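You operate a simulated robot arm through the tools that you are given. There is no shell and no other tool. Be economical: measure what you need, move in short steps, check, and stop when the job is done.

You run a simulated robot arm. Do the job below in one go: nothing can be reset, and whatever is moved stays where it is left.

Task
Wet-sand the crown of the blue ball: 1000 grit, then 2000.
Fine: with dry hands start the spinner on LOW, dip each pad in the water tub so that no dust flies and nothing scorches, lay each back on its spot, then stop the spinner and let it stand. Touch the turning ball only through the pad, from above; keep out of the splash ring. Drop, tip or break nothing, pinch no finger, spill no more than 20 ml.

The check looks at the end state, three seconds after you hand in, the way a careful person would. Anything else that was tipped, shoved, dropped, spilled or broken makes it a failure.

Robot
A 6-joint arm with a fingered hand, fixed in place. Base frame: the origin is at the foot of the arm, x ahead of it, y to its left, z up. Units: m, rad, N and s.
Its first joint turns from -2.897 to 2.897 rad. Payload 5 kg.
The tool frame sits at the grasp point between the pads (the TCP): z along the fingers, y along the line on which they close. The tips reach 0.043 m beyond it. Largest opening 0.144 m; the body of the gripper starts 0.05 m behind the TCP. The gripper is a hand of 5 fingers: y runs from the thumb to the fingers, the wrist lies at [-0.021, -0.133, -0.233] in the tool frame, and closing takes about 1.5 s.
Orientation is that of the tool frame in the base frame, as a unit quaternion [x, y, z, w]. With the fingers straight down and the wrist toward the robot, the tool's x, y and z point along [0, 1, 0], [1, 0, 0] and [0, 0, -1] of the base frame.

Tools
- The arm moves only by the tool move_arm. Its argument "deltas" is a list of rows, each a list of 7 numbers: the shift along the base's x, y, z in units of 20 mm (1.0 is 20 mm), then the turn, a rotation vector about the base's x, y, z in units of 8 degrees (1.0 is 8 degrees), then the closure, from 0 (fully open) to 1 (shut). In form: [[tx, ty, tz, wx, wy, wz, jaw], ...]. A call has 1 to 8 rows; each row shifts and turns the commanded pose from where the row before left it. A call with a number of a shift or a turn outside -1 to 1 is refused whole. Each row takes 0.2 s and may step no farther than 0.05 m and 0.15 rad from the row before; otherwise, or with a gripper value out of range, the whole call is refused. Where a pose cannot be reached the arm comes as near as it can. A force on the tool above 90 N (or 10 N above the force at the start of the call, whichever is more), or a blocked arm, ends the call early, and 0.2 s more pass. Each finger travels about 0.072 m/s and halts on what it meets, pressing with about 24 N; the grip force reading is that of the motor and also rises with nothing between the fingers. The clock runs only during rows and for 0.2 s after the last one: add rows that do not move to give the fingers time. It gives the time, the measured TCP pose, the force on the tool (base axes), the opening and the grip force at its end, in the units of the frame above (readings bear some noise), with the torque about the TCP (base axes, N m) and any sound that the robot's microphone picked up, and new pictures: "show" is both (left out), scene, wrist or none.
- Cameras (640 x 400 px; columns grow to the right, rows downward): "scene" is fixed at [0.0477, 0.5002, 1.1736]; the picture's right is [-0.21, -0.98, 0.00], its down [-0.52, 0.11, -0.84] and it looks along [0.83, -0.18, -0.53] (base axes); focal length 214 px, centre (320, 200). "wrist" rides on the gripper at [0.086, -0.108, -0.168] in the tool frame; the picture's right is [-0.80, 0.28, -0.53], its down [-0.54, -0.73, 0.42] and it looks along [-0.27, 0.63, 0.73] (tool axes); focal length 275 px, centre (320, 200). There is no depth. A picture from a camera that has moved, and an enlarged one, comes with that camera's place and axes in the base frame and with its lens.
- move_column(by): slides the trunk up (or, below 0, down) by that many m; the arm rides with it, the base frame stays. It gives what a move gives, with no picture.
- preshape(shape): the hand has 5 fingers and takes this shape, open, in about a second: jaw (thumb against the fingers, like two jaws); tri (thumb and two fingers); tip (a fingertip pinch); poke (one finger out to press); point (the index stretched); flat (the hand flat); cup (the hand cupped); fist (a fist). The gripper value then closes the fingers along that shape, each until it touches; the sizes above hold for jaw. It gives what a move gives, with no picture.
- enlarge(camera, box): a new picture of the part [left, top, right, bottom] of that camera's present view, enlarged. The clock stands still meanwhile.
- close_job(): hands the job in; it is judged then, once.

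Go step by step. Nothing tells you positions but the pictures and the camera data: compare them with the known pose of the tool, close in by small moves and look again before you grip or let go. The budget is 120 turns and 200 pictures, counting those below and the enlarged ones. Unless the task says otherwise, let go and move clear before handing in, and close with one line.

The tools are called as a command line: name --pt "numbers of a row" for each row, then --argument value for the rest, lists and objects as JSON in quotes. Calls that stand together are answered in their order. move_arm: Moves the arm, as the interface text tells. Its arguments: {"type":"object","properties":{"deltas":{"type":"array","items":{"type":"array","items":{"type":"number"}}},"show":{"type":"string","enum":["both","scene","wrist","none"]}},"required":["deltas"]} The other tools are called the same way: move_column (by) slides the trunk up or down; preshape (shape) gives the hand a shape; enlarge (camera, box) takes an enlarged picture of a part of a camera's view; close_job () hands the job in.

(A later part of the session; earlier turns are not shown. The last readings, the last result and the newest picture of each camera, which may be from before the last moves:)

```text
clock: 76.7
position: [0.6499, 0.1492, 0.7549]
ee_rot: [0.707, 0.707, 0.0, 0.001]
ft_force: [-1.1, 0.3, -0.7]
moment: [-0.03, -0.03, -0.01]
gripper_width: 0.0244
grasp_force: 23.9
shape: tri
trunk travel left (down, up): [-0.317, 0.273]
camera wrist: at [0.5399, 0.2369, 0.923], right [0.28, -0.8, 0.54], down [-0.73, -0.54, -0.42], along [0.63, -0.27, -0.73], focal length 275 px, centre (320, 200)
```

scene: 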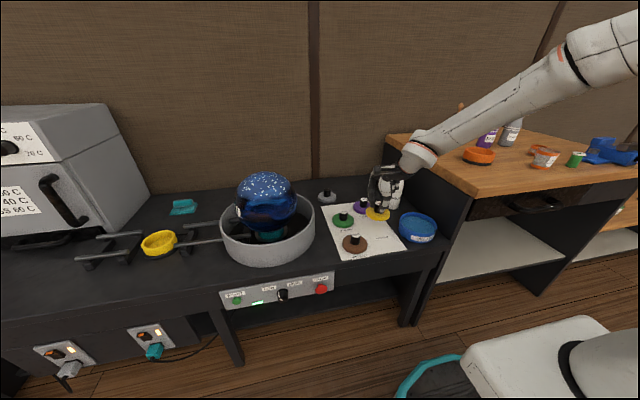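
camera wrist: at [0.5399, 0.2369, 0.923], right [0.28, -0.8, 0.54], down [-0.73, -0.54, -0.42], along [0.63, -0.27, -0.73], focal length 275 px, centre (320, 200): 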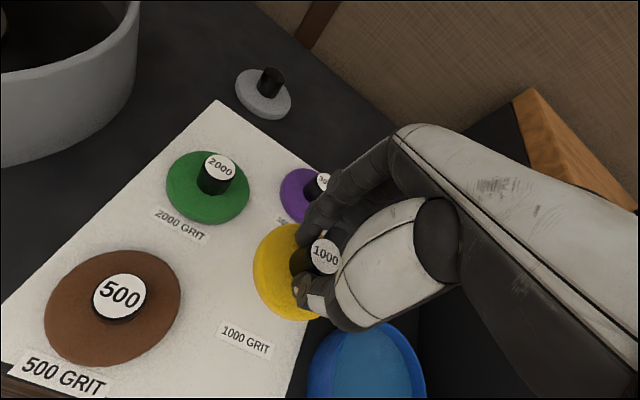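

The pad is over its spot. I lower it with small corrections and finish in fine steps.

move_arm --pt "-0.1 -0.06 -0.7 0 0 0 1" --pt "0 0 -0.7 0 0 0 1" --pt "0 0 -0.7 0 0 0 1" --pt "0 0 -0.5 0 0 0 1" --show "none"

move_arm --pt "0 0 -0.15 0 0 0 1" --pt "0 0 -0.15 0 0 0 1" --pt "0 0 -0.1 0 0 0 1" --show "none"

enlarge --camera "scene" --box '[350, 170, 430, 250]'

enlarge --camera "wrist" --box '[220, 180, 380, 340]'

```text
clock: 77.7
position: [0.6483, 0.1492, 0.7033]
ee_rot: [0.708, 0.707, 0.0, 0.001]
ft_force: [-0.6, 0.5, -0.2]
moment: [0.0, 0.02, 0.01]
gripper_width: 0.0246
grasp_force: 23.9
shape: tri
trunk travel left (down, up): [-0.317, 0.273]
```

```text
clock: 78.5
position: [0.6477, 0.1485, 0.6969]
ee_rot: [0.707, 0.707, -0.001, 0.001]
ft_force: [-0.4, 0.0, -0.2]
moment: [-0.01, -0.03, -0.01]
gripper_width: 0.0243
grasp_force: 23.6
shape: tri
trunk travel left (down, up): [-0.317, 0.273]
```

```text
5.00 times, centred on (390, 210) of scene
camera zoom: at [0.0477, 0.5002, 1.1736], right [-0.21, -0.98, 0.0], down [-0.52, 0.11, -0.84], along [0.83, -0.18, -0.53], focal length 1072 px, centre (-30, 150)
```

zoom: 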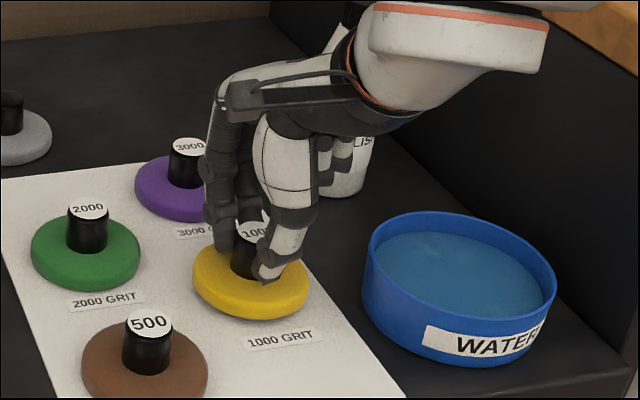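

```text
2.50 times, centred on (300, 260) of wrist
camera zoom: at [0.5381, 0.2354, 0.8633], right [0.28, -0.8, 0.54], down [-0.73, -0.54, -0.42], along [0.63, -0.27, -0.73], focal length 688 px, centre (370, 50)
```

zoom: 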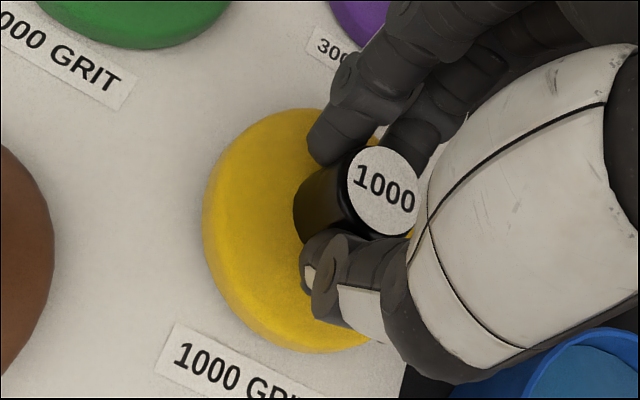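

A few mm remain. I step down until the pad bears lightly on the mat.

move_arm --pt "0 0 -0.1 0 0 0 1" --pt "0 0 -0.1 0 0 0 1" --show "none"

move_arm --pt "0 0 -0.08 0 0 0 1" --show "none"

enlarge --camera "scene" --box '[350, 170, 430, 250]'

```text
clock: 79.1
position: [0.648, 0.1482, 0.6927]
ee_rot: [0.707, 0.707, 0.0, 0.002]
ft_force: [-1.1, 0.2, 0.3]
moment: [-0.01, -0.04, 0.0]
gripper_width: 0.0246
grasp_force: 24.4
shape: tri
trunk travel left (down, up): [-0.317, 0.273]
```

```text
clock: 79.5
position: [0.6477, 0.1494, 0.6902]
ee_rot: [0.708, 0.707, 0.0, 0.001]
ft_force: [0.2, 1.0, 2.9]
moment: [0.03, -0.14, 0.02]
gripper_width: 0.0245
grasp_force: 24.5
shape: tri
trunk travel left (down, up): [-0.317, 0.273]
```

```text
5.00 times, centred on (390, 210) of scene
camera zoom: at [0.0477, 0.5002, 1.1736], right [-0.21, -0.98, 0.0], down [-0.52, 0.11, -0.84], along [0.83, -0.18, -0.53], focal length 1072 px, centre (-30, 150)
```

zoom: 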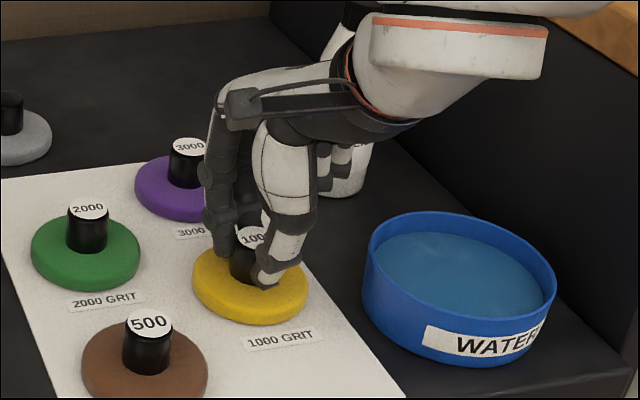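

It rests on its spot (3 N). I open to the same half width as before and lift clear.

move_arm --pt "0 0 0 0 0 0 0.8" --pt "0 0 0 0 0 0 0.7" --pt "0 0 0 0 0 0 0.6" --pt "0 0 0 0 0 0 0.5" --pt "0 0 0 0 0 0 0.5" --pt "0 0 0 0 0 0 0.5" --show "none"

move_arm --pt "0 0 0.4 0 0 0 0.5" --pt "0 0 0.7 0 0 0 0.5" --pt "0 0 1 0 0 0 0.5" --pt "0 0 1 0 0 0 0.5" --pt "0 0 0 0 0 0 0.5"

enlarge --camera "scene" --box '[320, 160, 440, 260]'

```text
clock: 80.9
position: [0.6477, 0.1482, 0.6895]
ee_rot: [0.708, 0.706, 0.0, 0.002]
ft_force: [0.4, -0.2, 0.2]
moment: [-0.02, -0.01, 0.01]
gripper_width: 0.0713
grasp_force: 0.1
shape: tri
trunk travel left (down, up): [-0.317, 0.273]
```

```text
clock: 82.1
position: [0.6471, 0.1492, 0.7541]
ee_rot: [0.707, 0.707, 0.0, 0.001]
ft_force: [-0.5, -0.5, 0.5]
moment: [-0.01, 0.01, -0.02]
gripper_width: 0.0714
grasp_force: 0.1
shape: tri
trunk travel left (down, up): [-0.317, 0.273]
camera wrist: at [0.5367, 0.2353, 0.9205], right [0.28, -0.8, 0.54], down [-0.73, -0.54, -0.42], along [0.63, -0.27, -0.73], focal length 275 px, centre (320, 200)
```

scene: 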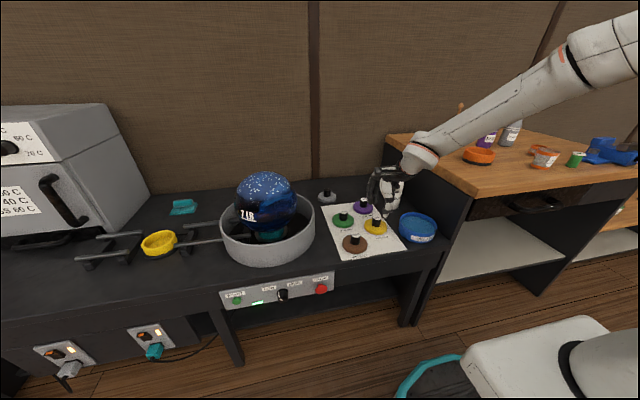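
wrist: 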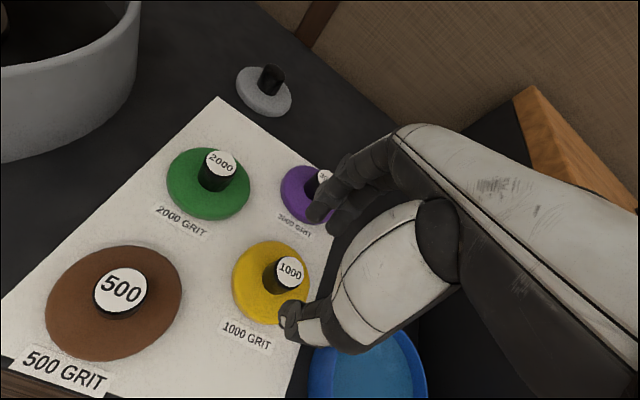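

```text
4.00 times, centred on (380, 210) of scene
camera zoom: at [0.0477, 0.5002, 1.1736], right [-0.21, -0.98, 0.0], down [-0.52, 0.11, -0.84], along [0.83, -0.18, -0.53], focal length 858 px, centre (80, 160)
```

zoom: 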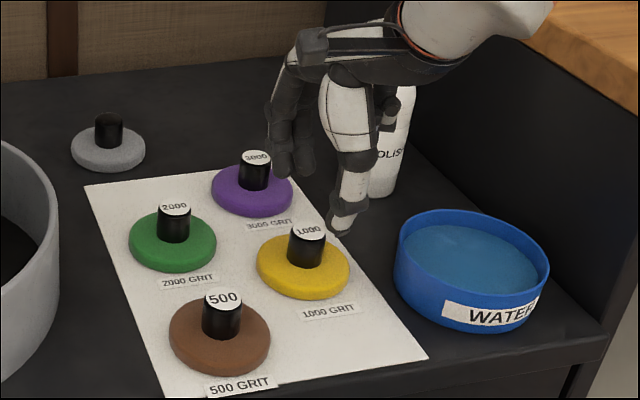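

The yellow pad is back on its label spot. Next the green 2000 pad: handle about (0.713, 0.262); I move over it.

move_arm --pt "0 0 0.7 0 0 0 0.5" --pt "0.55 0.95 0.4 0 0 0 0.5" --pt "0.55 0.95 0 0 0 0 0.5" --pt "0.55 0.95 0 0 0 0 0.5" --pt "0.55 0.95 0 0 0 0 0.5" --pt "0.6 0.95 0 0 0 0 0.5" --pt "0.6 0.95 0 0 0 0 0.5"

enlarge --camera "wrist" --box '[200, 180, 400, 380]'

```text
clock: 83.7
position: [0.7163, 0.2615, 0.7744]
ee_rot: [0.708, 0.706, 0.0, 0.0]
ft_force: [-0.4, -0.8, 0.1]
moment: [0.02, -0.02, 0.0]
gripper_width: 0.0715
grasp_force: 0.1
shape: tri
trunk travel left (down, up): [-0.317, 0.273]
camera wrist: at [0.6062, 0.3488, 0.942], right [0.28, -0.8, 0.54], down [-0.73, -0.54, -0.42], along [0.63, -0.27, -0.73], focal length 275 px, centre (320, 200)
```

scene: 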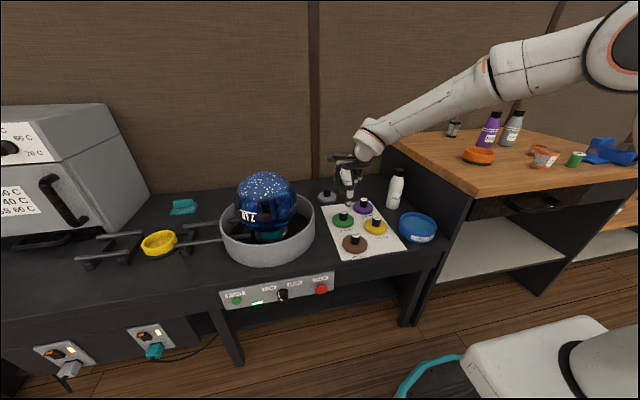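
wrist: 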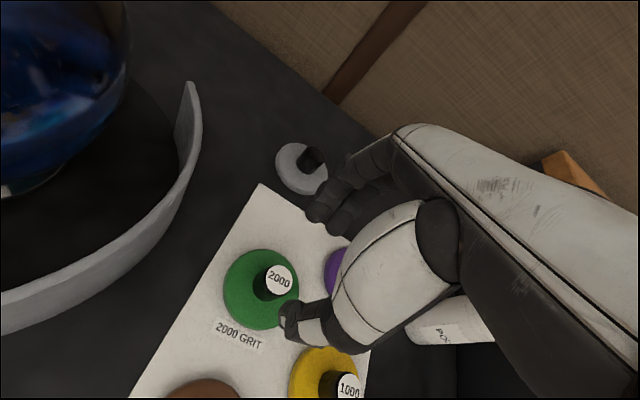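

```text
2.00 times, centred on (300, 280) of wrist
camera zoom: at [0.6062, 0.3488, 0.942], right [0.28, -0.8, 0.54], down [-0.73, -0.54, -0.42], along [0.63, -0.27, -0.73], focal length 551 px, centre (360, 40)
```

zoom: 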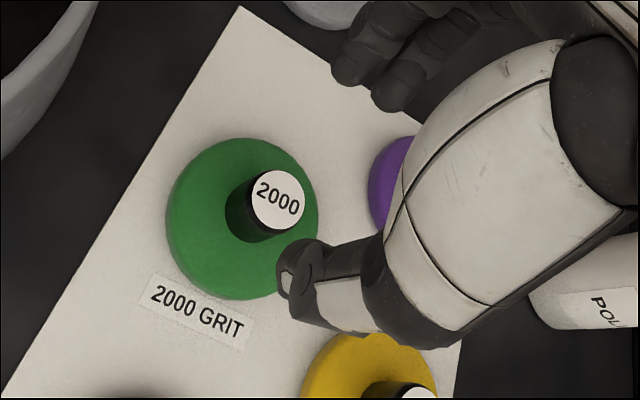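

Aligned within a millimetre or two. I descend toward the handle.

move_arm --pt "0 0 -0.7 0 0 0 0.5" --pt "0 0 -0.7 0 0 0 0.5" --pt "0 0 -0.7 0 0 0 0.5" --show "none"

enlarge --camera "wrist" --box '[220, 180, 380, 340]'

enlarge --camera "scene" --box '[320, 150, 420, 250]'

```text
clock: 84.5
position: [0.7167, 0.2632, 0.7312]
ee_rot: [0.707, 0.707, 0.0, 0.0]
ft_force: [-0.9, 0.0, 0.4]
moment: [0.04, 0.0, -0.01]
gripper_width: 0.0715
grasp_force: 0.1
shape: tri
trunk travel left (down, up): [-0.317, 0.273]
```

```text
2.50 times, centred on (300, 260) of wrist
camera zoom: at [0.6055, 0.3497, 0.8993], right [0.28, -0.8, 0.54], down [-0.73, -0.54, -0.42], along [0.63, -0.27, -0.73], focal length 688 px, centre (370, 50)
```

zoom: 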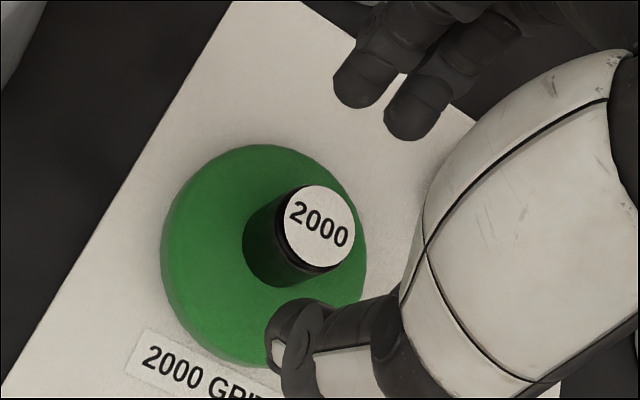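

```text
4.00 times, centred on (370, 200) of scene
camera zoom: at [0.0477, 0.5002, 1.1736], right [-0.21, -0.98, 0.0], down [-0.52, 0.11, -0.84], along [0.83, -0.18, -0.53], focal length 858 px, centre (120, 200)
```

zoom: 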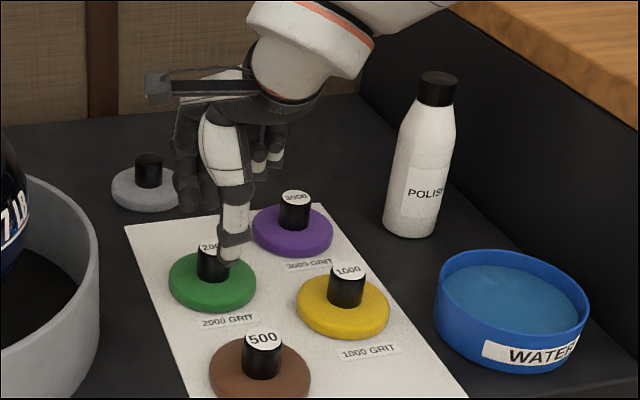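

Good alignment. I go down the last 39 mm and close on the handle.

move_arm --pt "0 0 -0.7 0 0 0 0.5" --pt "0 0 -0.7 0 0 0 0.5" --pt "0 0 -0.55 0 0 0 0.5" --show "none"

enlarge --camera "wrist" --box '[220, 180, 380, 340]'

```text
clock: 85.3
position: [0.7166, 0.2637, 0.6932]
ee_rot: [0.708, 0.706, 0.0, 0.002]
ft_force: [0.7, 0.0, 1.0]
moment: [0.02, -0.01, -0.01]
gripper_width: 0.0716
grasp_force: 0.0
shape: tri
trunk travel left (down, up): [-0.317, 0.273]
```

```text
2.50 times, centred on (300, 260) of wrist
camera zoom: at [0.6065, 0.3499, 0.8601], right [0.28, -0.8, 0.54], down [-0.73, -0.54, -0.42], along [0.63, -0.27, -0.73], focal length 688 px, centre (370, 50)
```

zoom: 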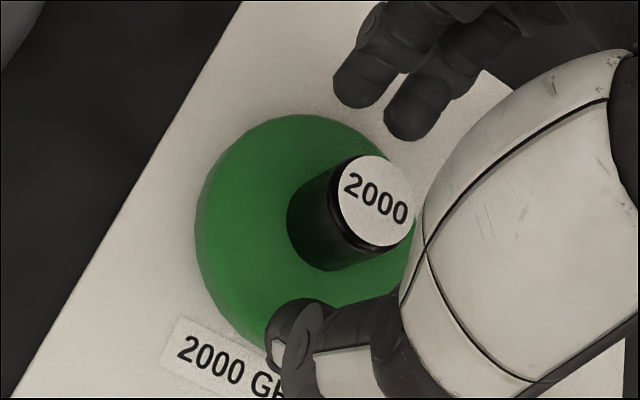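

The view matches the earlier good grasp. I close, then lift.

move_arm --pt "0 0 0 0 0 0 0.6" --pt "0 0 0 0 0 0 0.7" --pt "0 0 0 0 0 0 0.8" --pt "0 0 0 0 0 0 0.9" --pt "0 0 0 0 0 0 1" --pt "0 0 0 0 0 0 1" --pt "0 0 0 0 0 0 1" --show "none"

enlarge --camera "wrist" --box '[220, 180, 380, 340]'

move_arm --pt "0 0 0.5 0 0 0 1" --pt "0 0 1 0 0 0 1" --pt "0 0 1 0 0 0 1" --pt "0 0 1 0 0 0 1" --pt "0 0 1 0 0 0 1" --pt "0 0 0.5 0 0 0 1" --show "scene"

```text
clock: 86.9
position: [0.7159, 0.263, 0.6919]
ee_rot: [0.708, 0.706, 0.0, 0.0]
ft_force: [-0.1, 0.3, 0.1]
moment: [-0.01, 0.01, -0.02]
gripper_width: 0.0238
grasp_force: 23.3
shape: tri
trunk travel left (down, up): [-0.317, 0.273]
```

```text
2.50 times, centred on (300, 260) of wrist
camera zoom: at [0.6065, 0.3499, 0.86], right [0.28, -0.8, 0.54], down [-0.73, -0.54, -0.42], along [0.63, -0.27, -0.73], focal length 688 px, centre (370, 50)
```

zoom: 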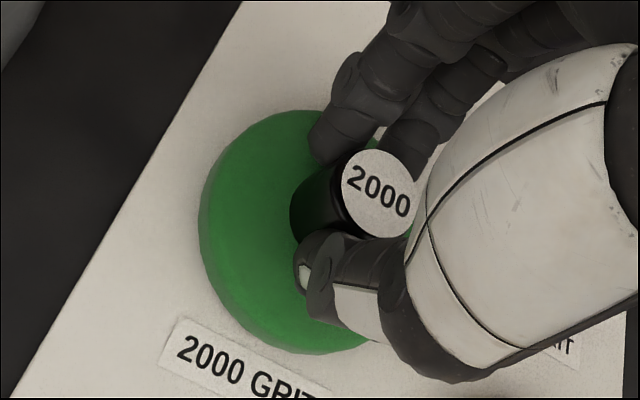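

```text
clock: 88.3
position: [0.7169, 0.2636, 0.7923]
ee_rot: [0.708, 0.707, 0.0, 0.001]
ft_force: [-0.1, -0.6, -0.6]
moment: [-0.02, 0.0, -0.01]
gripper_width: 0.0241
grasp_force: 24.2
shape: tri
trunk travel left (down, up): [-0.317, 0.273]
```

scene: 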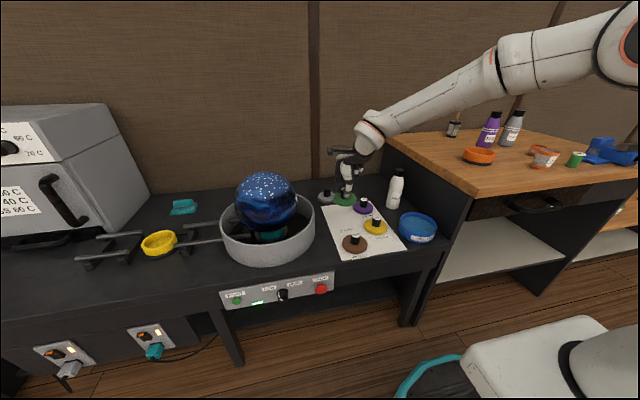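

Green pad lifted cleanly. I carry it to the tub.

move_arm --pt "-0.7 -1 0 0 0 0 1" --pt "-0.7 -1 0 0 0 0 1" --pt "-0.7 -1 0 0 0 0 1" --pt "-0.7 -1 0 0 0 0 1" --pt "-0.7 -1 0 0 0 0 1" --pt "-0.7 -1 0 0 0 0 1" --pt "-0.7 -1 0 0 0 0 1" --pt "-0.7 -1 0 0 0 0 1" --show "none"

move_arm --pt "-0.4 -1 0 0 0 0 1" --pt "0 -1 0 0 0 0 1" --pt "0 -1 0 0 0 0 1" --pt "0 -1 0 0 0 0 1" --pt "0 -0.95 0 0 0 0 1" --pt "0 0 -0.6 0 0 0 1" --pt "0 0 -0.6 0 0 0 1" --show "scene"

enlarge --camera "wrist" --box '[200, 200, 380, 380]'

```text
clock: 90.1
position: [0.6036, 0.1041, 0.7932]
ee_rot: [0.707, 0.707, 0.0, 0.001]
ft_force: [0.0, 0.5, -0.9]
moment: [-0.01, -0.02, -0.01]
gripper_width: 0.0241
grasp_force: 24.1
shape: tri
trunk travel left (down, up): [-0.317, 0.273]
```

```text
clock: 91.7
position: [0.5949, 0.004, 0.7705]
ee_rot: [0.708, 0.707, 0.0, 0.001]
ft_force: [0.3, 0.2, -0.3]
moment: [0.02, 0.01, -0.01]
gripper_width: 0.0242
grasp_force: 23.2
shape: tri
trunk travel left (down, up): [-0.317, 0.273]
```

scene: 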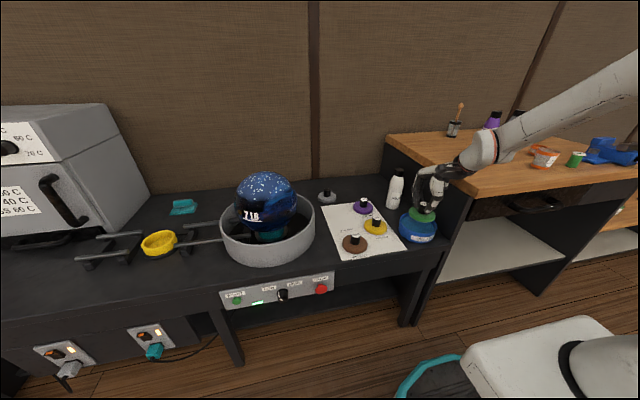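

```text
2.22 times, centred on (290, 290) of wrist
camera zoom: at [0.485, 0.0904, 0.9374], right [0.28, -0.8, 0.54], down [-0.73, -0.54, -0.42], along [0.63, -0.27, -0.73], focal length 612 px, centre (387, 0)
```

zoom: 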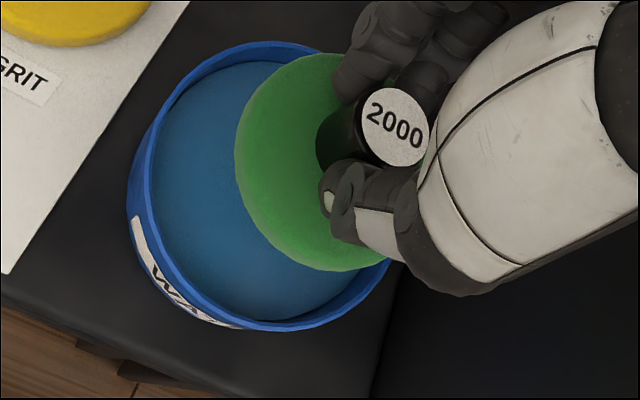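

Centred over the tub as before. I lower to the same dip height (TCP z≈0.711) slowly and dwell.

move_arm --pt "0 0 -0.7 0 0 0 1" --pt "0 0 -0.7 0 0 0 1" --pt "0 0 -0.6 0 0 0 1" --pt "0 0 -0.4 0 0 0 1" --pt "0 0 -0.3 0 0 0 1" --pt "0 0 -0.25 0 0 0 1" --pt "0 0 0 0 0 0 1" --pt "0 0 0 0 0 0 1" --show "none"

enlarge --camera "scene" --box '[380, 170, 460, 250]'

move_arm --pt "0 0 0 0 0 0 1" --pt "0 0 0 0 0 0 1" --pt "0 0 0 0 0 0 1" --pt "0 0 0 0 0 0 1" --pt "0 0 0 0 0 0 1" --pt "0 0 0 0 0 0 1" --show "none"

```text
clock: 93.5
position: [0.5964, 0.0053, 0.7102]
ee_rot: [0.708, 0.706, -0.002, 0.001]
ft_force: [0.9, -0.4, -1.0]
moment: [-0.06, -0.01, 0.01]
gripper_width: 0.024
grasp_force: 23.7
shape: tri
trunk travel left (down, up): [-0.317, 0.273]
```

```text
5.00 times, centred on (420, 210) of scene
camera zoom: at [0.0477, 0.5002, 1.1736], right [-0.21, -0.98, 0.0], down [-0.52, 0.11, -0.84], along [0.83, -0.18, -0.53], focal length 1072 px, centre (-180, 150)
```

zoom: 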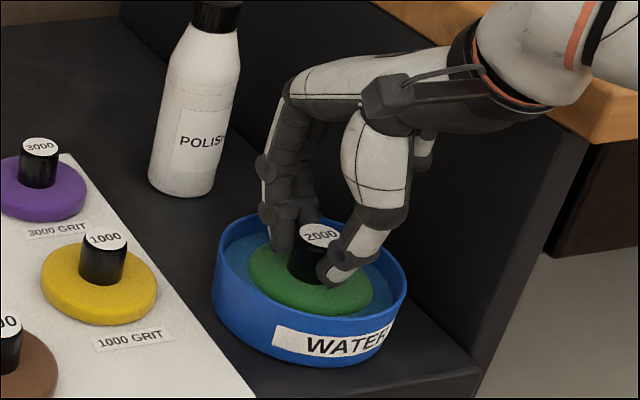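

```text
clock: 94.9
position: [0.5959, 0.0041, 0.7104]
ee_rot: [0.708, 0.706, -0.001, 0.001]
ft_force: [-0.1, 0.3, -0.7]
moment: [-0.03, -0.01, 0.01]
gripper_width: 0.0239
grasp_force: 24.0
shape: tri
trunk travel left (down, up): [-0.317, 0.273]
```

Dipped well, with the water inside the tub. I lift slowly, let it drip, then raise and carry to the ball as before.

move_arm --pt "0 0 0.3 0 0 0 1" --pt "0 0 0.3 0 0 0 1" --pt "0 0 0.4 0 0 0 1" --pt "0 0 0.5 0 0 0 1" --pt "0 0 0.5 0 0 0 1" --pt "0 0 0.5 0 0 0 1" --pt "0 0 0 0 0 0 1" --pt "0 0 0 0 0 0 1" --show "none"

move_arm --pt "0 0 0 0 0 0 1" --pt "0 0 0 0 0 0 1" --pt "0 0 0 0 0 0 1" --pt "0 0 0 0 0 0 1" --pt "0 0 0 0 0 0 1" --pt "0 0 0 0 0 0 1" --pt "0 0 0 0 0 0 1" --pt "0 0 0 0 0 0 1" --show "none"

move_column --by 0.27

move_arm --pt "0.2 1 0 0 0 0 1" --pt "0.2 1 0 0 0 0 1" --pt "0.2 1 0 0 0 0 1" --pt "0.2 1 0 0 0 0 1" --pt "0.2 1 0 0 0 0 1" --pt "0.2 1 0 0 0 0 1" --pt "0.2 1 0 0 0 0 1" --pt "0.2 1 0 0 0 0 1" --show "none"

move_arm --pt "0.2 1 0 0 0 0.5 1" --pt "0.2 1 0 0 0 0.5 1" --pt "0.2 1 0 0 0 0.5 1" --pt "0.2 1 0 0 0 0.5 1" --pt "0.2 1 0 0 0 0.5 1" --pt "0.2 1 0 0 0 0.5 1" --pt "0.2 1 0 0 0 0.5 1" --pt "0.2 1 0 0 0 0.5 1" --show "none"

move_arm --pt "0.2 1 0 0 0 0 1" --pt "0.2 1 0 0 0 0 1" --pt "0.2 1 0 0 0 0 1" --pt "0.2 1 0 0 0 0 1" --pt "0.2 1 0 0 0 0 1" --pt "0.2 1 0 0 0 0 1" --pt "0.2 1 0 0 0 0 1" --pt "0.2 1 0 0 0 0 1" --show "scene"

```text
clock: 96.7
position: [0.5954, 0.0054, 0.7586]
ee_rot: [0.707, 0.707, 0.0, 0.001]
ft_force: [-0.5, -1.1, -0.7]
moment: [0.05, -0.04, -0.01]
gripper_width: 0.0241
grasp_force: 23.5
shape: tri
trunk travel left (down, up): [-0.317, 0.273]
```

```text
clock: 98.5
position: [0.5959, 0.0048, 0.7596]
ee_rot: [0.708, 0.706, 0.0, 0.001]
ft_force: [0.3, -0.5, 0.0]
moment: [0.02, 0.03, -0.02]
gripper_width: 0.0236
grasp_force: 24.1
shape: tri
trunk travel left (down, up): [-0.317, 0.273]
```

```text
clock: 101.2
position: [0.5961, 0.0052, 1.0297]
ee_rot: [0.708, 0.706, 0.0, 0.001]
ft_force: [0.5, -0.6, -0.4]
moment: [-0.01, -0.04, 0.02]
gripper_width: 0.024
grasp_force: 24.2
shape: tri
trunk travel left (down, up): [-0.587, 0.003]
```

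```text
clock: 103.0
position: [0.6283, 0.1664, 1.0301]
ee_rot: [0.708, 0.707, 0.0, 0.001]
ft_force: [0.2, -1.0, -1.4]
moment: [-0.01, 0.01, 0.0]
gripper_width: 0.0235
grasp_force: 23.9
shape: tri
trunk travel left (down, up): [-0.587, 0.003]
```

```text
clock: 104.8
position: [0.6614, 0.325, 1.0291]
ee_rot: [0.486, 0.874, 0.001, 0.001]
ft_force: [0.6, -0.8, -0.3]
moment: [0.0, 0.0, 0.02]
gripper_width: 0.0237
grasp_force: 23.8
shape: tri
trunk travel left (down, up): [-0.587, 0.003]
```

```text
clock: 106.6
position: [0.6918, 0.4861, 1.0307]
ee_rot: [0.485, 0.875, -0.001, 0.001]
ft_force: [-0.5, -0.2, -0.3]
moment: [0.01, 0.01, 0.0]
gripper_width: 0.0239
grasp_force: 23.9
shape: tri
trunk travel left (down, up): [-0.587, 0.003]
```

scene: 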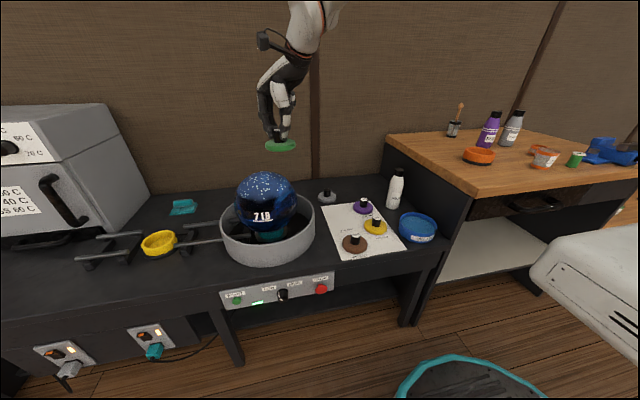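

Now the last bit to the axis (0.712, 0.550) and down to just above contact height.

move_arm --pt "0.35 1 0 0 0 0 1" --pt "0.35 1 0 0 0 0 1" --pt "0.3 1 0 0 0 0 1" --pt "0 0.2 -0.7 0 0 0 1" --pt "0 0 -0.9 0 0 0 1" --pt "0 0 -0.9 0 0 0 1" --pt "0 0 -0.9 0 0 0 1" --pt "0 0 -0.7 0 0 0 1" --show "none"

move_arm --pt "0 0 -0.15 0 0 0 1" --pt "0 0 -0.1 0 0 0 1" --show "none"

enlarge --camera "scene" --box '[220, 140, 310, 240]'

```text
clock: 108.4
position: [0.7112, 0.5496, 0.9469]
ee_rot: [0.485, 0.874, 0.0, 0.001]
ft_force: [0.4, 0.7, -0.5]
moment: [-0.02, -0.01, -0.02]
gripper_width: 0.0239
grasp_force: 24.3
shape: tri
trunk travel left (down, up): [-0.587, 0.003]
```

```text
clock: 109.0
position: [0.7111, 0.5498, 0.9426]
ee_rot: [0.486, 0.874, 0.0, 0.001]
ft_force: [-0.2, 0.7, -0.8]
moment: [0.01, -0.05, 0.02]
gripper_width: 0.0239
grasp_force: 24.0
shape: tri
trunk travel left (down, up): [-0.587, 0.003]
```

```text
4.00 times, centred on (265, 190) of scene
camera zoom: at [0.0477, 0.5002, 1.1736], right [-0.21, -0.98, 0.0], down [-0.52, 0.11, -0.84], along [0.83, -0.18, -0.53], focal length 858 px, centre (540, 240)
```

zoom: 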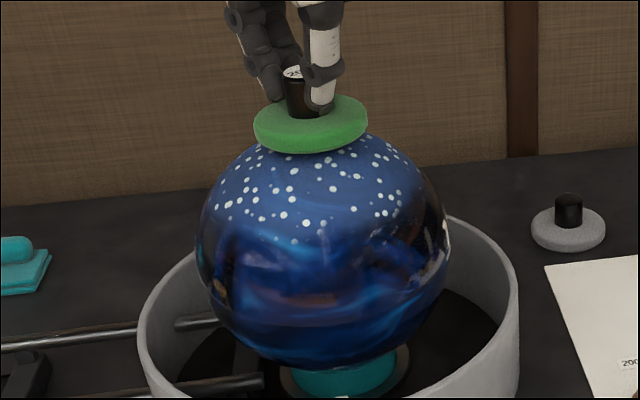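

A few mm remain to contact at about 0.938; small steps.

move_arm --pt "0 0 -0.1 0 0 0 1" --pt "0 0 -0.08 0 0 0 1" --show "none"

move_arm --pt "0 0 -0.05 0 0 0 1" --show "none"

```text
clock: 109.6
position: [0.7122, 0.5494, 0.9388]
ee_rot: [0.486, 0.874, 0.0, 0.001]
ft_force: [0.0, -0.2, 0.9]
moment: [0.01, 0.0, -0.02]
gripper_width: 0.0236
grasp_force: 24.3
shape: tri
trunk travel left (down, up): [-0.587, 0.003]
```

```text
clock: 110.0
position: [0.7114, 0.55, 0.9384]
ee_rot: [0.485, 0.875, 0.002, 0.001]
ft_force: [-0.3, 0.2, 2.7]
moment: [0.04, 0.07, -0.01]
gripper_width: 0.0239
grasp_force: 24.3
shape: tri
trunk travel left (down, up): [-0.587, 0.003]
```

Light contact. I press about 1 mm more and hold as with the first pad.

move_arm --pt "0 0 -0.04 0 0 0 1" --pt "0 0 0 0 0 0 1" --pt "0 0 0 0 0 0 1" --pt "0 0 0 0 0 0 1" --pt "0 0 0 0 0 0 1" --pt "0 0 0 0 0 0 1" --pt "0 0 0 0 0 0 1" --pt "0 0 0 0 0 0 1" --show "none"

move_arm --pt "0 0 0 0 0 0 1" --pt "0 0 0 0 0 0 1" --pt "0 0 0 0 0 0 1" --pt "0 0 0 0 0 0 1" --pt "0 0 0 0 0 0 1" --pt "0 0 0 0 0 0 1" --show "none"

enlarge --camera "scene" --box '[220, 140, 310, 240]'

```text
clock: 111.8
position: [0.7116, 0.5503, 0.9382]
ee_rot: [0.485, 0.874, 0.001, 0.001]
ft_force: [2.5, 2.3, 15.1]
moment: [0.06, -0.19, 0.06]
gripper_width: 0.0246
grasp_force: 23.9
shape: tri
trunk travel left (down, up): [-0.587, 0.003]
```

```text
clock: 113.2
position: [0.71, 0.55, 0.9376]
ee_rot: [0.485, 0.874, 0.0, 0.001]
ft_force: [-2.0, 1.3, 14.4]
moment: [0.14, 0.08, 0.02]
gripper_width: 0.0246
grasp_force: 24.2
shape: tri
trunk travel left (down, up): [-0.587, 0.003]
```

```text
4.00 times, centred on (265, 190) of scene
camera zoom: at [0.0477, 0.5002, 1.1736], right [-0.21, -0.98, 0.0], down [-0.52, 0.11, -0.84], along [0.83, -0.18, -0.53], focal length 858 px, centre (540, 240)
```

zoom: 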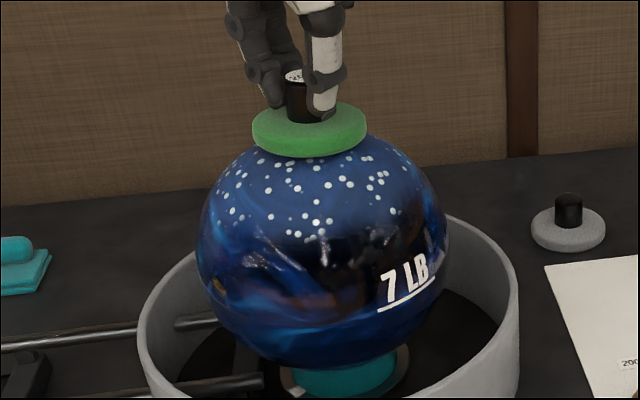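

Good. I ease slightly, hold about three seconds more, then lift off.

move_arm --pt "0 0 0.04 0 0 0 1" --pt "0 0 0 0 0 0 1" --pt "0 0 0 0 0 0 1" --pt "0 0 0 0 0 0 1" --pt "0 0 0 0 0 0 1" --pt "0 0 0 0 0 0 1" --pt "0 0 0 0 0 0 1" --pt "0 0 0 0 0 0 1" --show "none"

move_arm --pt "0 0 0 0 0 0 1" --pt "0 0 0 0 0 0 1" --pt "0 0 0 0 0 0 1" --pt "0 0 0 0 0 0 1" --pt "0 0 0.4 0 0 0 1" --pt "0 0 1 0 0 0 1" --pt "0 0 1 0 0 0 1" --pt "0 0 1 0 0 0 1" --show "none"

enlarge --camera "scene" --box '[220, 120, 310, 240]'

enlarge --camera "wrist" --box '[80, 160, 400, 400]'

```text
clock: 115.0
position: [0.7114, 0.5483, 0.938]
ee_rot: [0.486, 0.874, 0.0, 0.002]
ft_force: [1.5, -0.4, 7.7]
moment: [0.03, -0.13, 0.03]
gripper_width: 0.0244
grasp_force: 23.7
shape: tri
trunk travel left (down, up): [-0.587, 0.003]
```

```text
clock: 116.8
position: [0.7123, 0.5475, 1.006]
ee_rot: [0.485, 0.875, 0.0, 0.001]
ft_force: [0.3, -0.7, -0.8]
moment: [0.04, -0.01, 0.03]
gripper_width: 0.0245
grasp_force: 23.6
shape: tri
trunk travel left (down, up): [-0.587, 0.003]
```

```text
3.33 times, centred on (265, 180) of scene
camera zoom: at [0.0477, 0.5002, 1.1736], right [-0.21, -0.98, 0.0], down [-0.52, 0.11, -0.84], along [0.83, -0.18, -0.53], focal length 715 px, centre (503, 267)
```

zoom: 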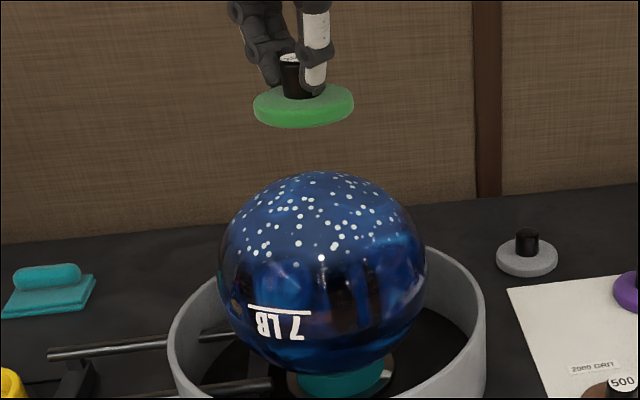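

```text
1.67 times, centred on (240, 280) of wrist
camera zoom: at [0.572, 0.564, 1.1736], right [0.66, -0.52, 0.54], down [-0.33, -0.85, -0.42], along [0.68, 0.1, -0.73], focal length 459 px, centre (453, 67)
```

zoom: 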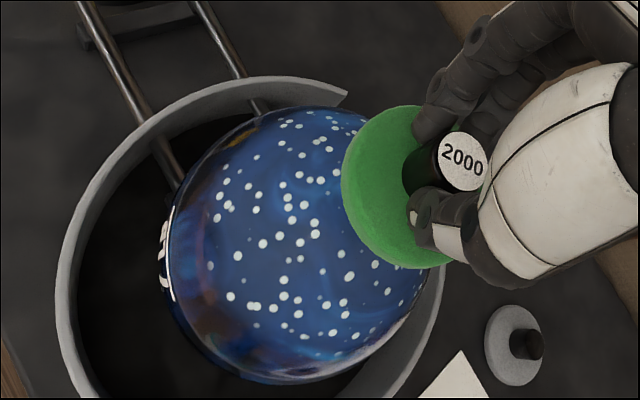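

The crown looks uniformly clearer. I carry the green pad back over its spot.

move_arm --pt "0 -1 0.6 0 0 0 1" --pt "0 -1 0.5 0 0 0 1" --pt "0 -1 0 0 0 0 1" --pt "0 -1 0 0 0 0 1" --pt "0 -1 0 0 0 0 1" --pt "0 -1 0 0 0 0 1" --pt "0 -1 0 0 0 -0.5 1" --pt "0 -1 0 0 0 -0.5 1" --show "none"

move_arm --pt "0 -1 0 0 0 -0.5 1" --pt "0 -1 0 0 0 -0.5 1" --pt "0 -1 0 0 0 -0.5 1" --pt "0 -1 0 0 0 -0.5 1" --pt "0.1 -1 0 0 0 -0.5 1" --pt "0.15 -1 0 0 0 -0.5 1" --pt "0 -0.2 0 0 0 0 1" --show "none"

move_column --by -0.26

move_arm --pt "0 0 0 0 0 0 1"

```text
clock: 118.6
position: [0.7107, 0.3896, 1.0267]
ee_rot: [0.546, 0.838, 0.0, 0.002]
ft_force: [0.4, -0.5, -0.2]
moment: [0.02, -0.03, -0.05]
gripper_width: 0.0243
grasp_force: 23.8
shape: tri
trunk travel left (down, up): [-0.587, 0.003]
```

```text
clock: 120.2
position: [0.7156, 0.2649, 1.028]
ee_rot: [0.708, 0.706, 0.0, 0.001]
ft_force: [0.8, 0.2, 0.3]
moment: [0.01, 0.0, -0.04]
gripper_width: 0.0245
grasp_force: 24.1
shape: tri
trunk travel left (down, up): [-0.587, 0.003]
```

```text
clock: 122.9
position: [0.716, 0.2655, 0.7698]
ee_rot: [0.708, 0.706, 0.0, 0.001]
ft_force: [0.0, -0.5, 0.1]
moment: [-0.01, -0.03, -0.02]
gripper_width: 0.0243
grasp_force: 23.7
shape: tri
trunk travel left (down, up): [-0.327, 0.263]
```

```text
clock: 123.3
position: [0.7166, 0.2651, 0.7678]
ee_rot: [0.708, 0.707, 0.0, 0.001]
ft_force: [1.3, 0.0, 0.0]
moment: [0.04, 0.02, -0.02]
gripper_width: 0.0243
grasp_force: 24.3
shape: tri
trunk travel left (down, up): [-0.327, 0.263]
camera wrist: at [0.6062, 0.3512, 0.9361], right [0.28, -0.8, 0.54], down [-0.73, -0.54, -0.42], along [0.63, -0.27, -0.73], focal length 275 px, centre (320, 200)
```

scene: 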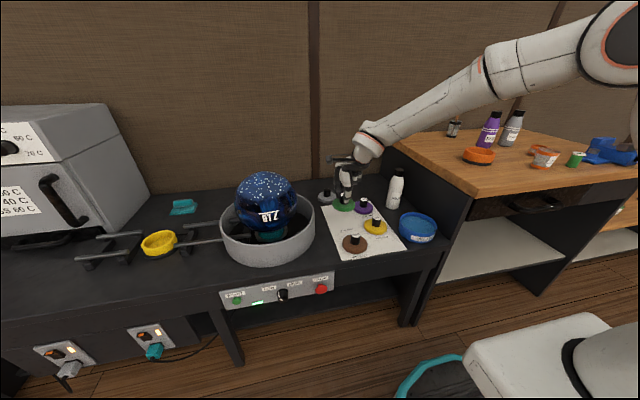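
wrist: 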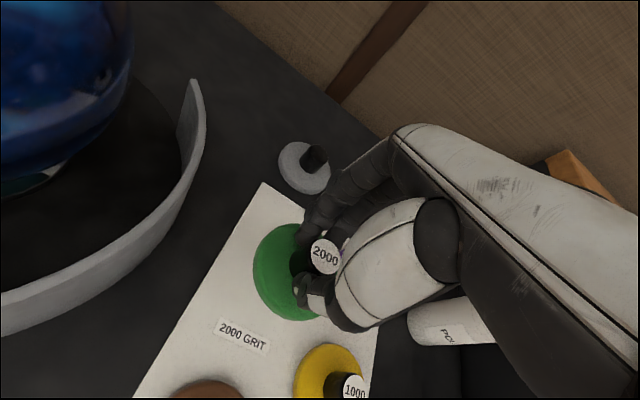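

Over its spot, 2 mm off in y. I lower with that correction and finish finely.

move_arm --pt "0 -0.08 -0.8 0 0 0 1" --pt "0 0 -0.8 0 0 0 1" --pt "0 0 -0.8 0 0 0 1" --pt "0 0 -0.6 0 0 0 1" --pt "0 0 -0.4 0 0 0 1" --pt "0 0 -0.2 0 0 0 1" --show "none"

move_arm --pt "0 0 -0.1 0 0 0 1" --pt "0 0 -0.08 0 0 0 1" --show "none"

enlarge --camera "scene" --box '[320, 150, 420, 250]'

```text
clock: 124.7
position: [0.7168, 0.2623, 0.6965]
ee_rot: [0.707, 0.707, 0.0, 0.001]
ft_force: [0.7, 0.5, 0.3]
moment: [-0.01, 0.01, -0.01]
gripper_width: 0.0243
grasp_force: 23.6
shape: tri
trunk travel left (down, up): [-0.327, 0.263]
```

```text
clock: 125.3
position: [0.7161, 0.2632, 0.6926]
ee_rot: [0.708, 0.706, 0.0, 0.001]
ft_force: [0.7, -0.1, -0.6]
moment: [-0.01, 0.03, -0.05]
gripper_width: 0.0244
grasp_force: 23.9
shape: tri
trunk travel left (down, up): [-0.327, 0.263]
```

```text
4.00 times, centred on (370, 200) of scene
camera zoom: at [0.0477, 0.5002, 1.1736], right [-0.21, -0.98, 0.0], down [-0.52, 0.11, -0.84], along [0.83, -0.18, -0.53], focal length 858 px, centre (120, 200)
```

zoom: 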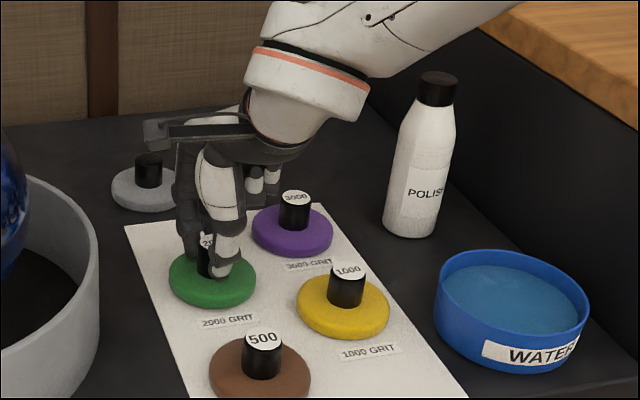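

move_arm --pt "0 0 -0.08 0 0 0 1" --show "none"

```text
clock: 125.7
position: [0.7175, 0.2637, 0.6906]
ee_rot: [0.707, 0.707, -0.001, 0.002]
ft_force: [0.7, -0.7, -0.3]
moment: [-0.07, -0.02, 0.01]
gripper_width: 0.0247
grasp_force: 24.1
shape: tri
trunk travel left (down, up): [-0.327, 0.263]
```

No load yet; another 1–2 mm step.

move_arm --pt "0 0 -0.06 0 0 0 1" --pt "0 0 0 0 0 0 1" --show "none"

```text
clock: 126.3
position: [0.7165, 0.2628, 0.6902]
ee_rot: [0.707, 0.707, 0.0, 0.002]
ft_force: [-0.4, 0.8, 3.7]
moment: [0.04, -0.09, 0.0]
gripper_width: 0.0244
grasp_force: 23.7
shape: tri
trunk travel left (down, up): [-0.327, 0.263]
```

The pad bears on the mat (≈4 N). I release, lift clear and look.

move_arm --pt "0 0 0 0 0 0 0.8" --pt "0 0 0 0 0 0 0.7" --pt "0 0 0 0 0 0 0.6" --pt "0 0 0 0 0 0 0.5" --pt "0 0 0 0 0 0 0.5" --pt "0 0 0 0 0 0 0.5" --show "none"

move_arm --pt "0 0 0.4 0 0 0 0.5" --pt "0 0 0.7 0 0 0 0.5" --pt "0 0 1 0 0 0 0.5" --pt "0 0 1 0 0 0 0.5" --pt "0 0 1 0 0 0 0.5" --pt "0 0 1 0 0 0 0.5" --show "none"

move_column --by 0.1

enlarge --camera "scene" --box '[320, 150, 440, 260]'

```text
clock: 127.7
position: [0.7165, 0.2635, 0.6904]
ee_rot: [0.708, 0.706, 0.0, 0.002]
ft_force: [-0.3, 1.0, 0.1]
moment: [0.0, -0.02, 0.01]
gripper_width: 0.0714
grasp_force: 0.1
shape: tri
trunk travel left (down, up): [-0.327, 0.263]
```

```text
clock: 129.1
position: [0.7152, 0.2631, 0.7913]
ee_rot: [0.707, 0.707, 0.0, 0.002]
ft_force: [0.2, -0.2, -0.1]
moment: [-0.01, 0.04, 0.01]
gripper_width: 0.0717
grasp_force: 0.2
shape: tri
trunk travel left (down, up): [-0.327, 0.263]
```

```text
clock: 130.4
position: [0.7149, 0.2623, 0.8925]
ee_rot: [0.707, 0.707, -0.001, 0.001]
ft_force: [-0.5, 0.4, -0.2]
moment: [0.0, 0.03, -0.03]
gripper_width: 0.0714
grasp_force: 0.1
shape: tri
trunk travel left (down, up): [-0.427, 0.163]
```

```text
3.64 times, centred on (380, 205) of scene
camera zoom: at [0.0477, 0.5002, 1.1736], right [-0.21, -0.98, 0.0], down [-0.52, 0.11, -0.84], along [0.83, -0.18, -0.53], focal length 780 px, centre (102, 182)
```

zoom: 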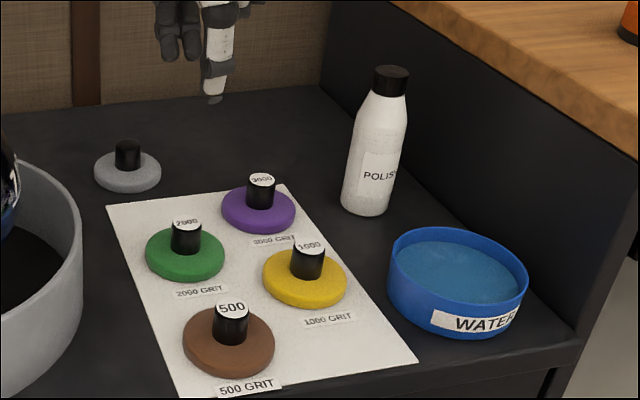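

All pads are on their spots and the tub and bottle stand untouched. Now I withdraw toward the robot and set up the poke for STOP.

move_arm --pt "-1 0 0 0 0 0 0.5" --pt "-1 0 0 0 0 0 0.4" --pt "-1 0 0 0 0 0 0.3" --pt "-1 0 0 0 0 0 0.2" --pt "-1 0 0 0 0 0 0.1" --pt "-1 0 0 0 0 0 0" --pt "-1 0 0 0 0 0 0" --pt "-1 0 0 0 0 0 0" --show "none"

preshape --shape "poke"

move_arm --pt "-1 0.5 0 0 0 0 0" --pt "-1 0.5 0 0 -1 0 0" --pt "-1 1 0 0 -1 0 0" --pt "-1 1 0 0 -1 0 0" --pt "-1 1 0 0 -1 0 0" --pt "-1 1 0 0 -1 0 0" --pt "-1 1 0 0 -1 0 0" --pt "-1 1 0 0 -1 0 0" --show "none"

move_arm --pt "-1 0 0 0 -1 0 0" --pt "0 0 0 0 -1 0 0" --pt "0 0 0 0 -0.4 0 0" --pt "0 0 0 0 0 0 0"

```text
clock: 132.2
position: [0.5557, 0.2625, 0.8931]
ee_rot: [0.708, 0.706, 0.0, 0.002]
ft_force: [-0.1, 0.0, 0.2]
moment: [0.03, 0.02, 0.01]
gripper_width: 0.1437
grasp_force: 0.1
shape: tri
trunk travel left (down, up): [-0.427, 0.163]
```

```text
clock: 133.1
position: [0.5564, 0.2635, 0.8924]
ee_rot: [0.708, 0.706, 0.001, 0.001]
ft_force: [0.6, -0.8, 0.6]
moment: [0.02, 0.01, -0.01]
gripper_width: 0.0
grasp_force: 0.0
shape: poke
trunk travel left (down, up): [-0.427, 0.163]
```

```text
clock: 134.9
position: [0.3933, 0.4021, 0.8914]
ee_rot: [0.625, 0.624, 0.332, 0.332]
ft_force: [0.0, -0.3, 0.6]
moment: [-0.03, 0.03, 0.04]
gripper_width: 0.0
grasp_force: 0.0
shape: poke
trunk travel left (down, up): [-0.427, 0.163]
```

```text
clock: 135.9
position: [0.3755, 0.4034, 0.8913]
ee_rot: [0.56, 0.559, 0.432, 0.433]
ft_force: [0.3, 0.3, 0.1]
moment: [-0.01, 0.0, -0.05]
gripper_width: 0.0
grasp_force: 0.1
shape: poke
trunk travel left (down, up): [-0.427, 0.163]
camera wrist: at [0.1848, 0.4896, 0.83], right [-0.45, -0.8, 0.41], down [0.22, -0.54, -0.81], along [0.87, -0.27, 0.42], focal length 275 px, centre (320, 200)
```

scene: 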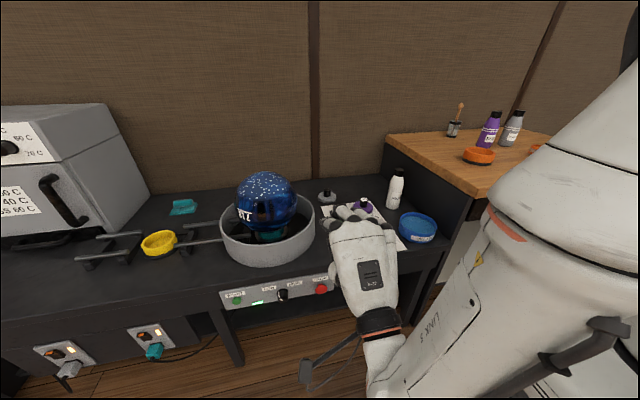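
wrist: 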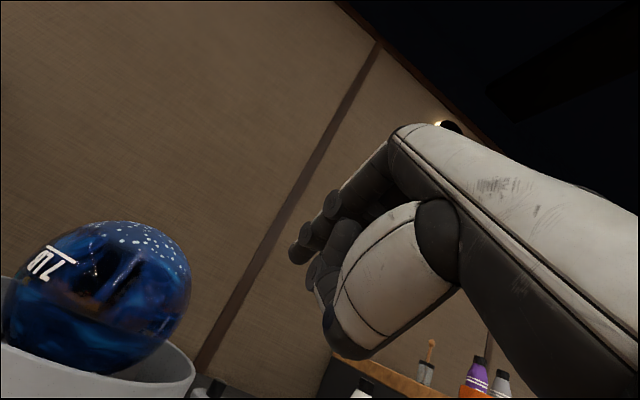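

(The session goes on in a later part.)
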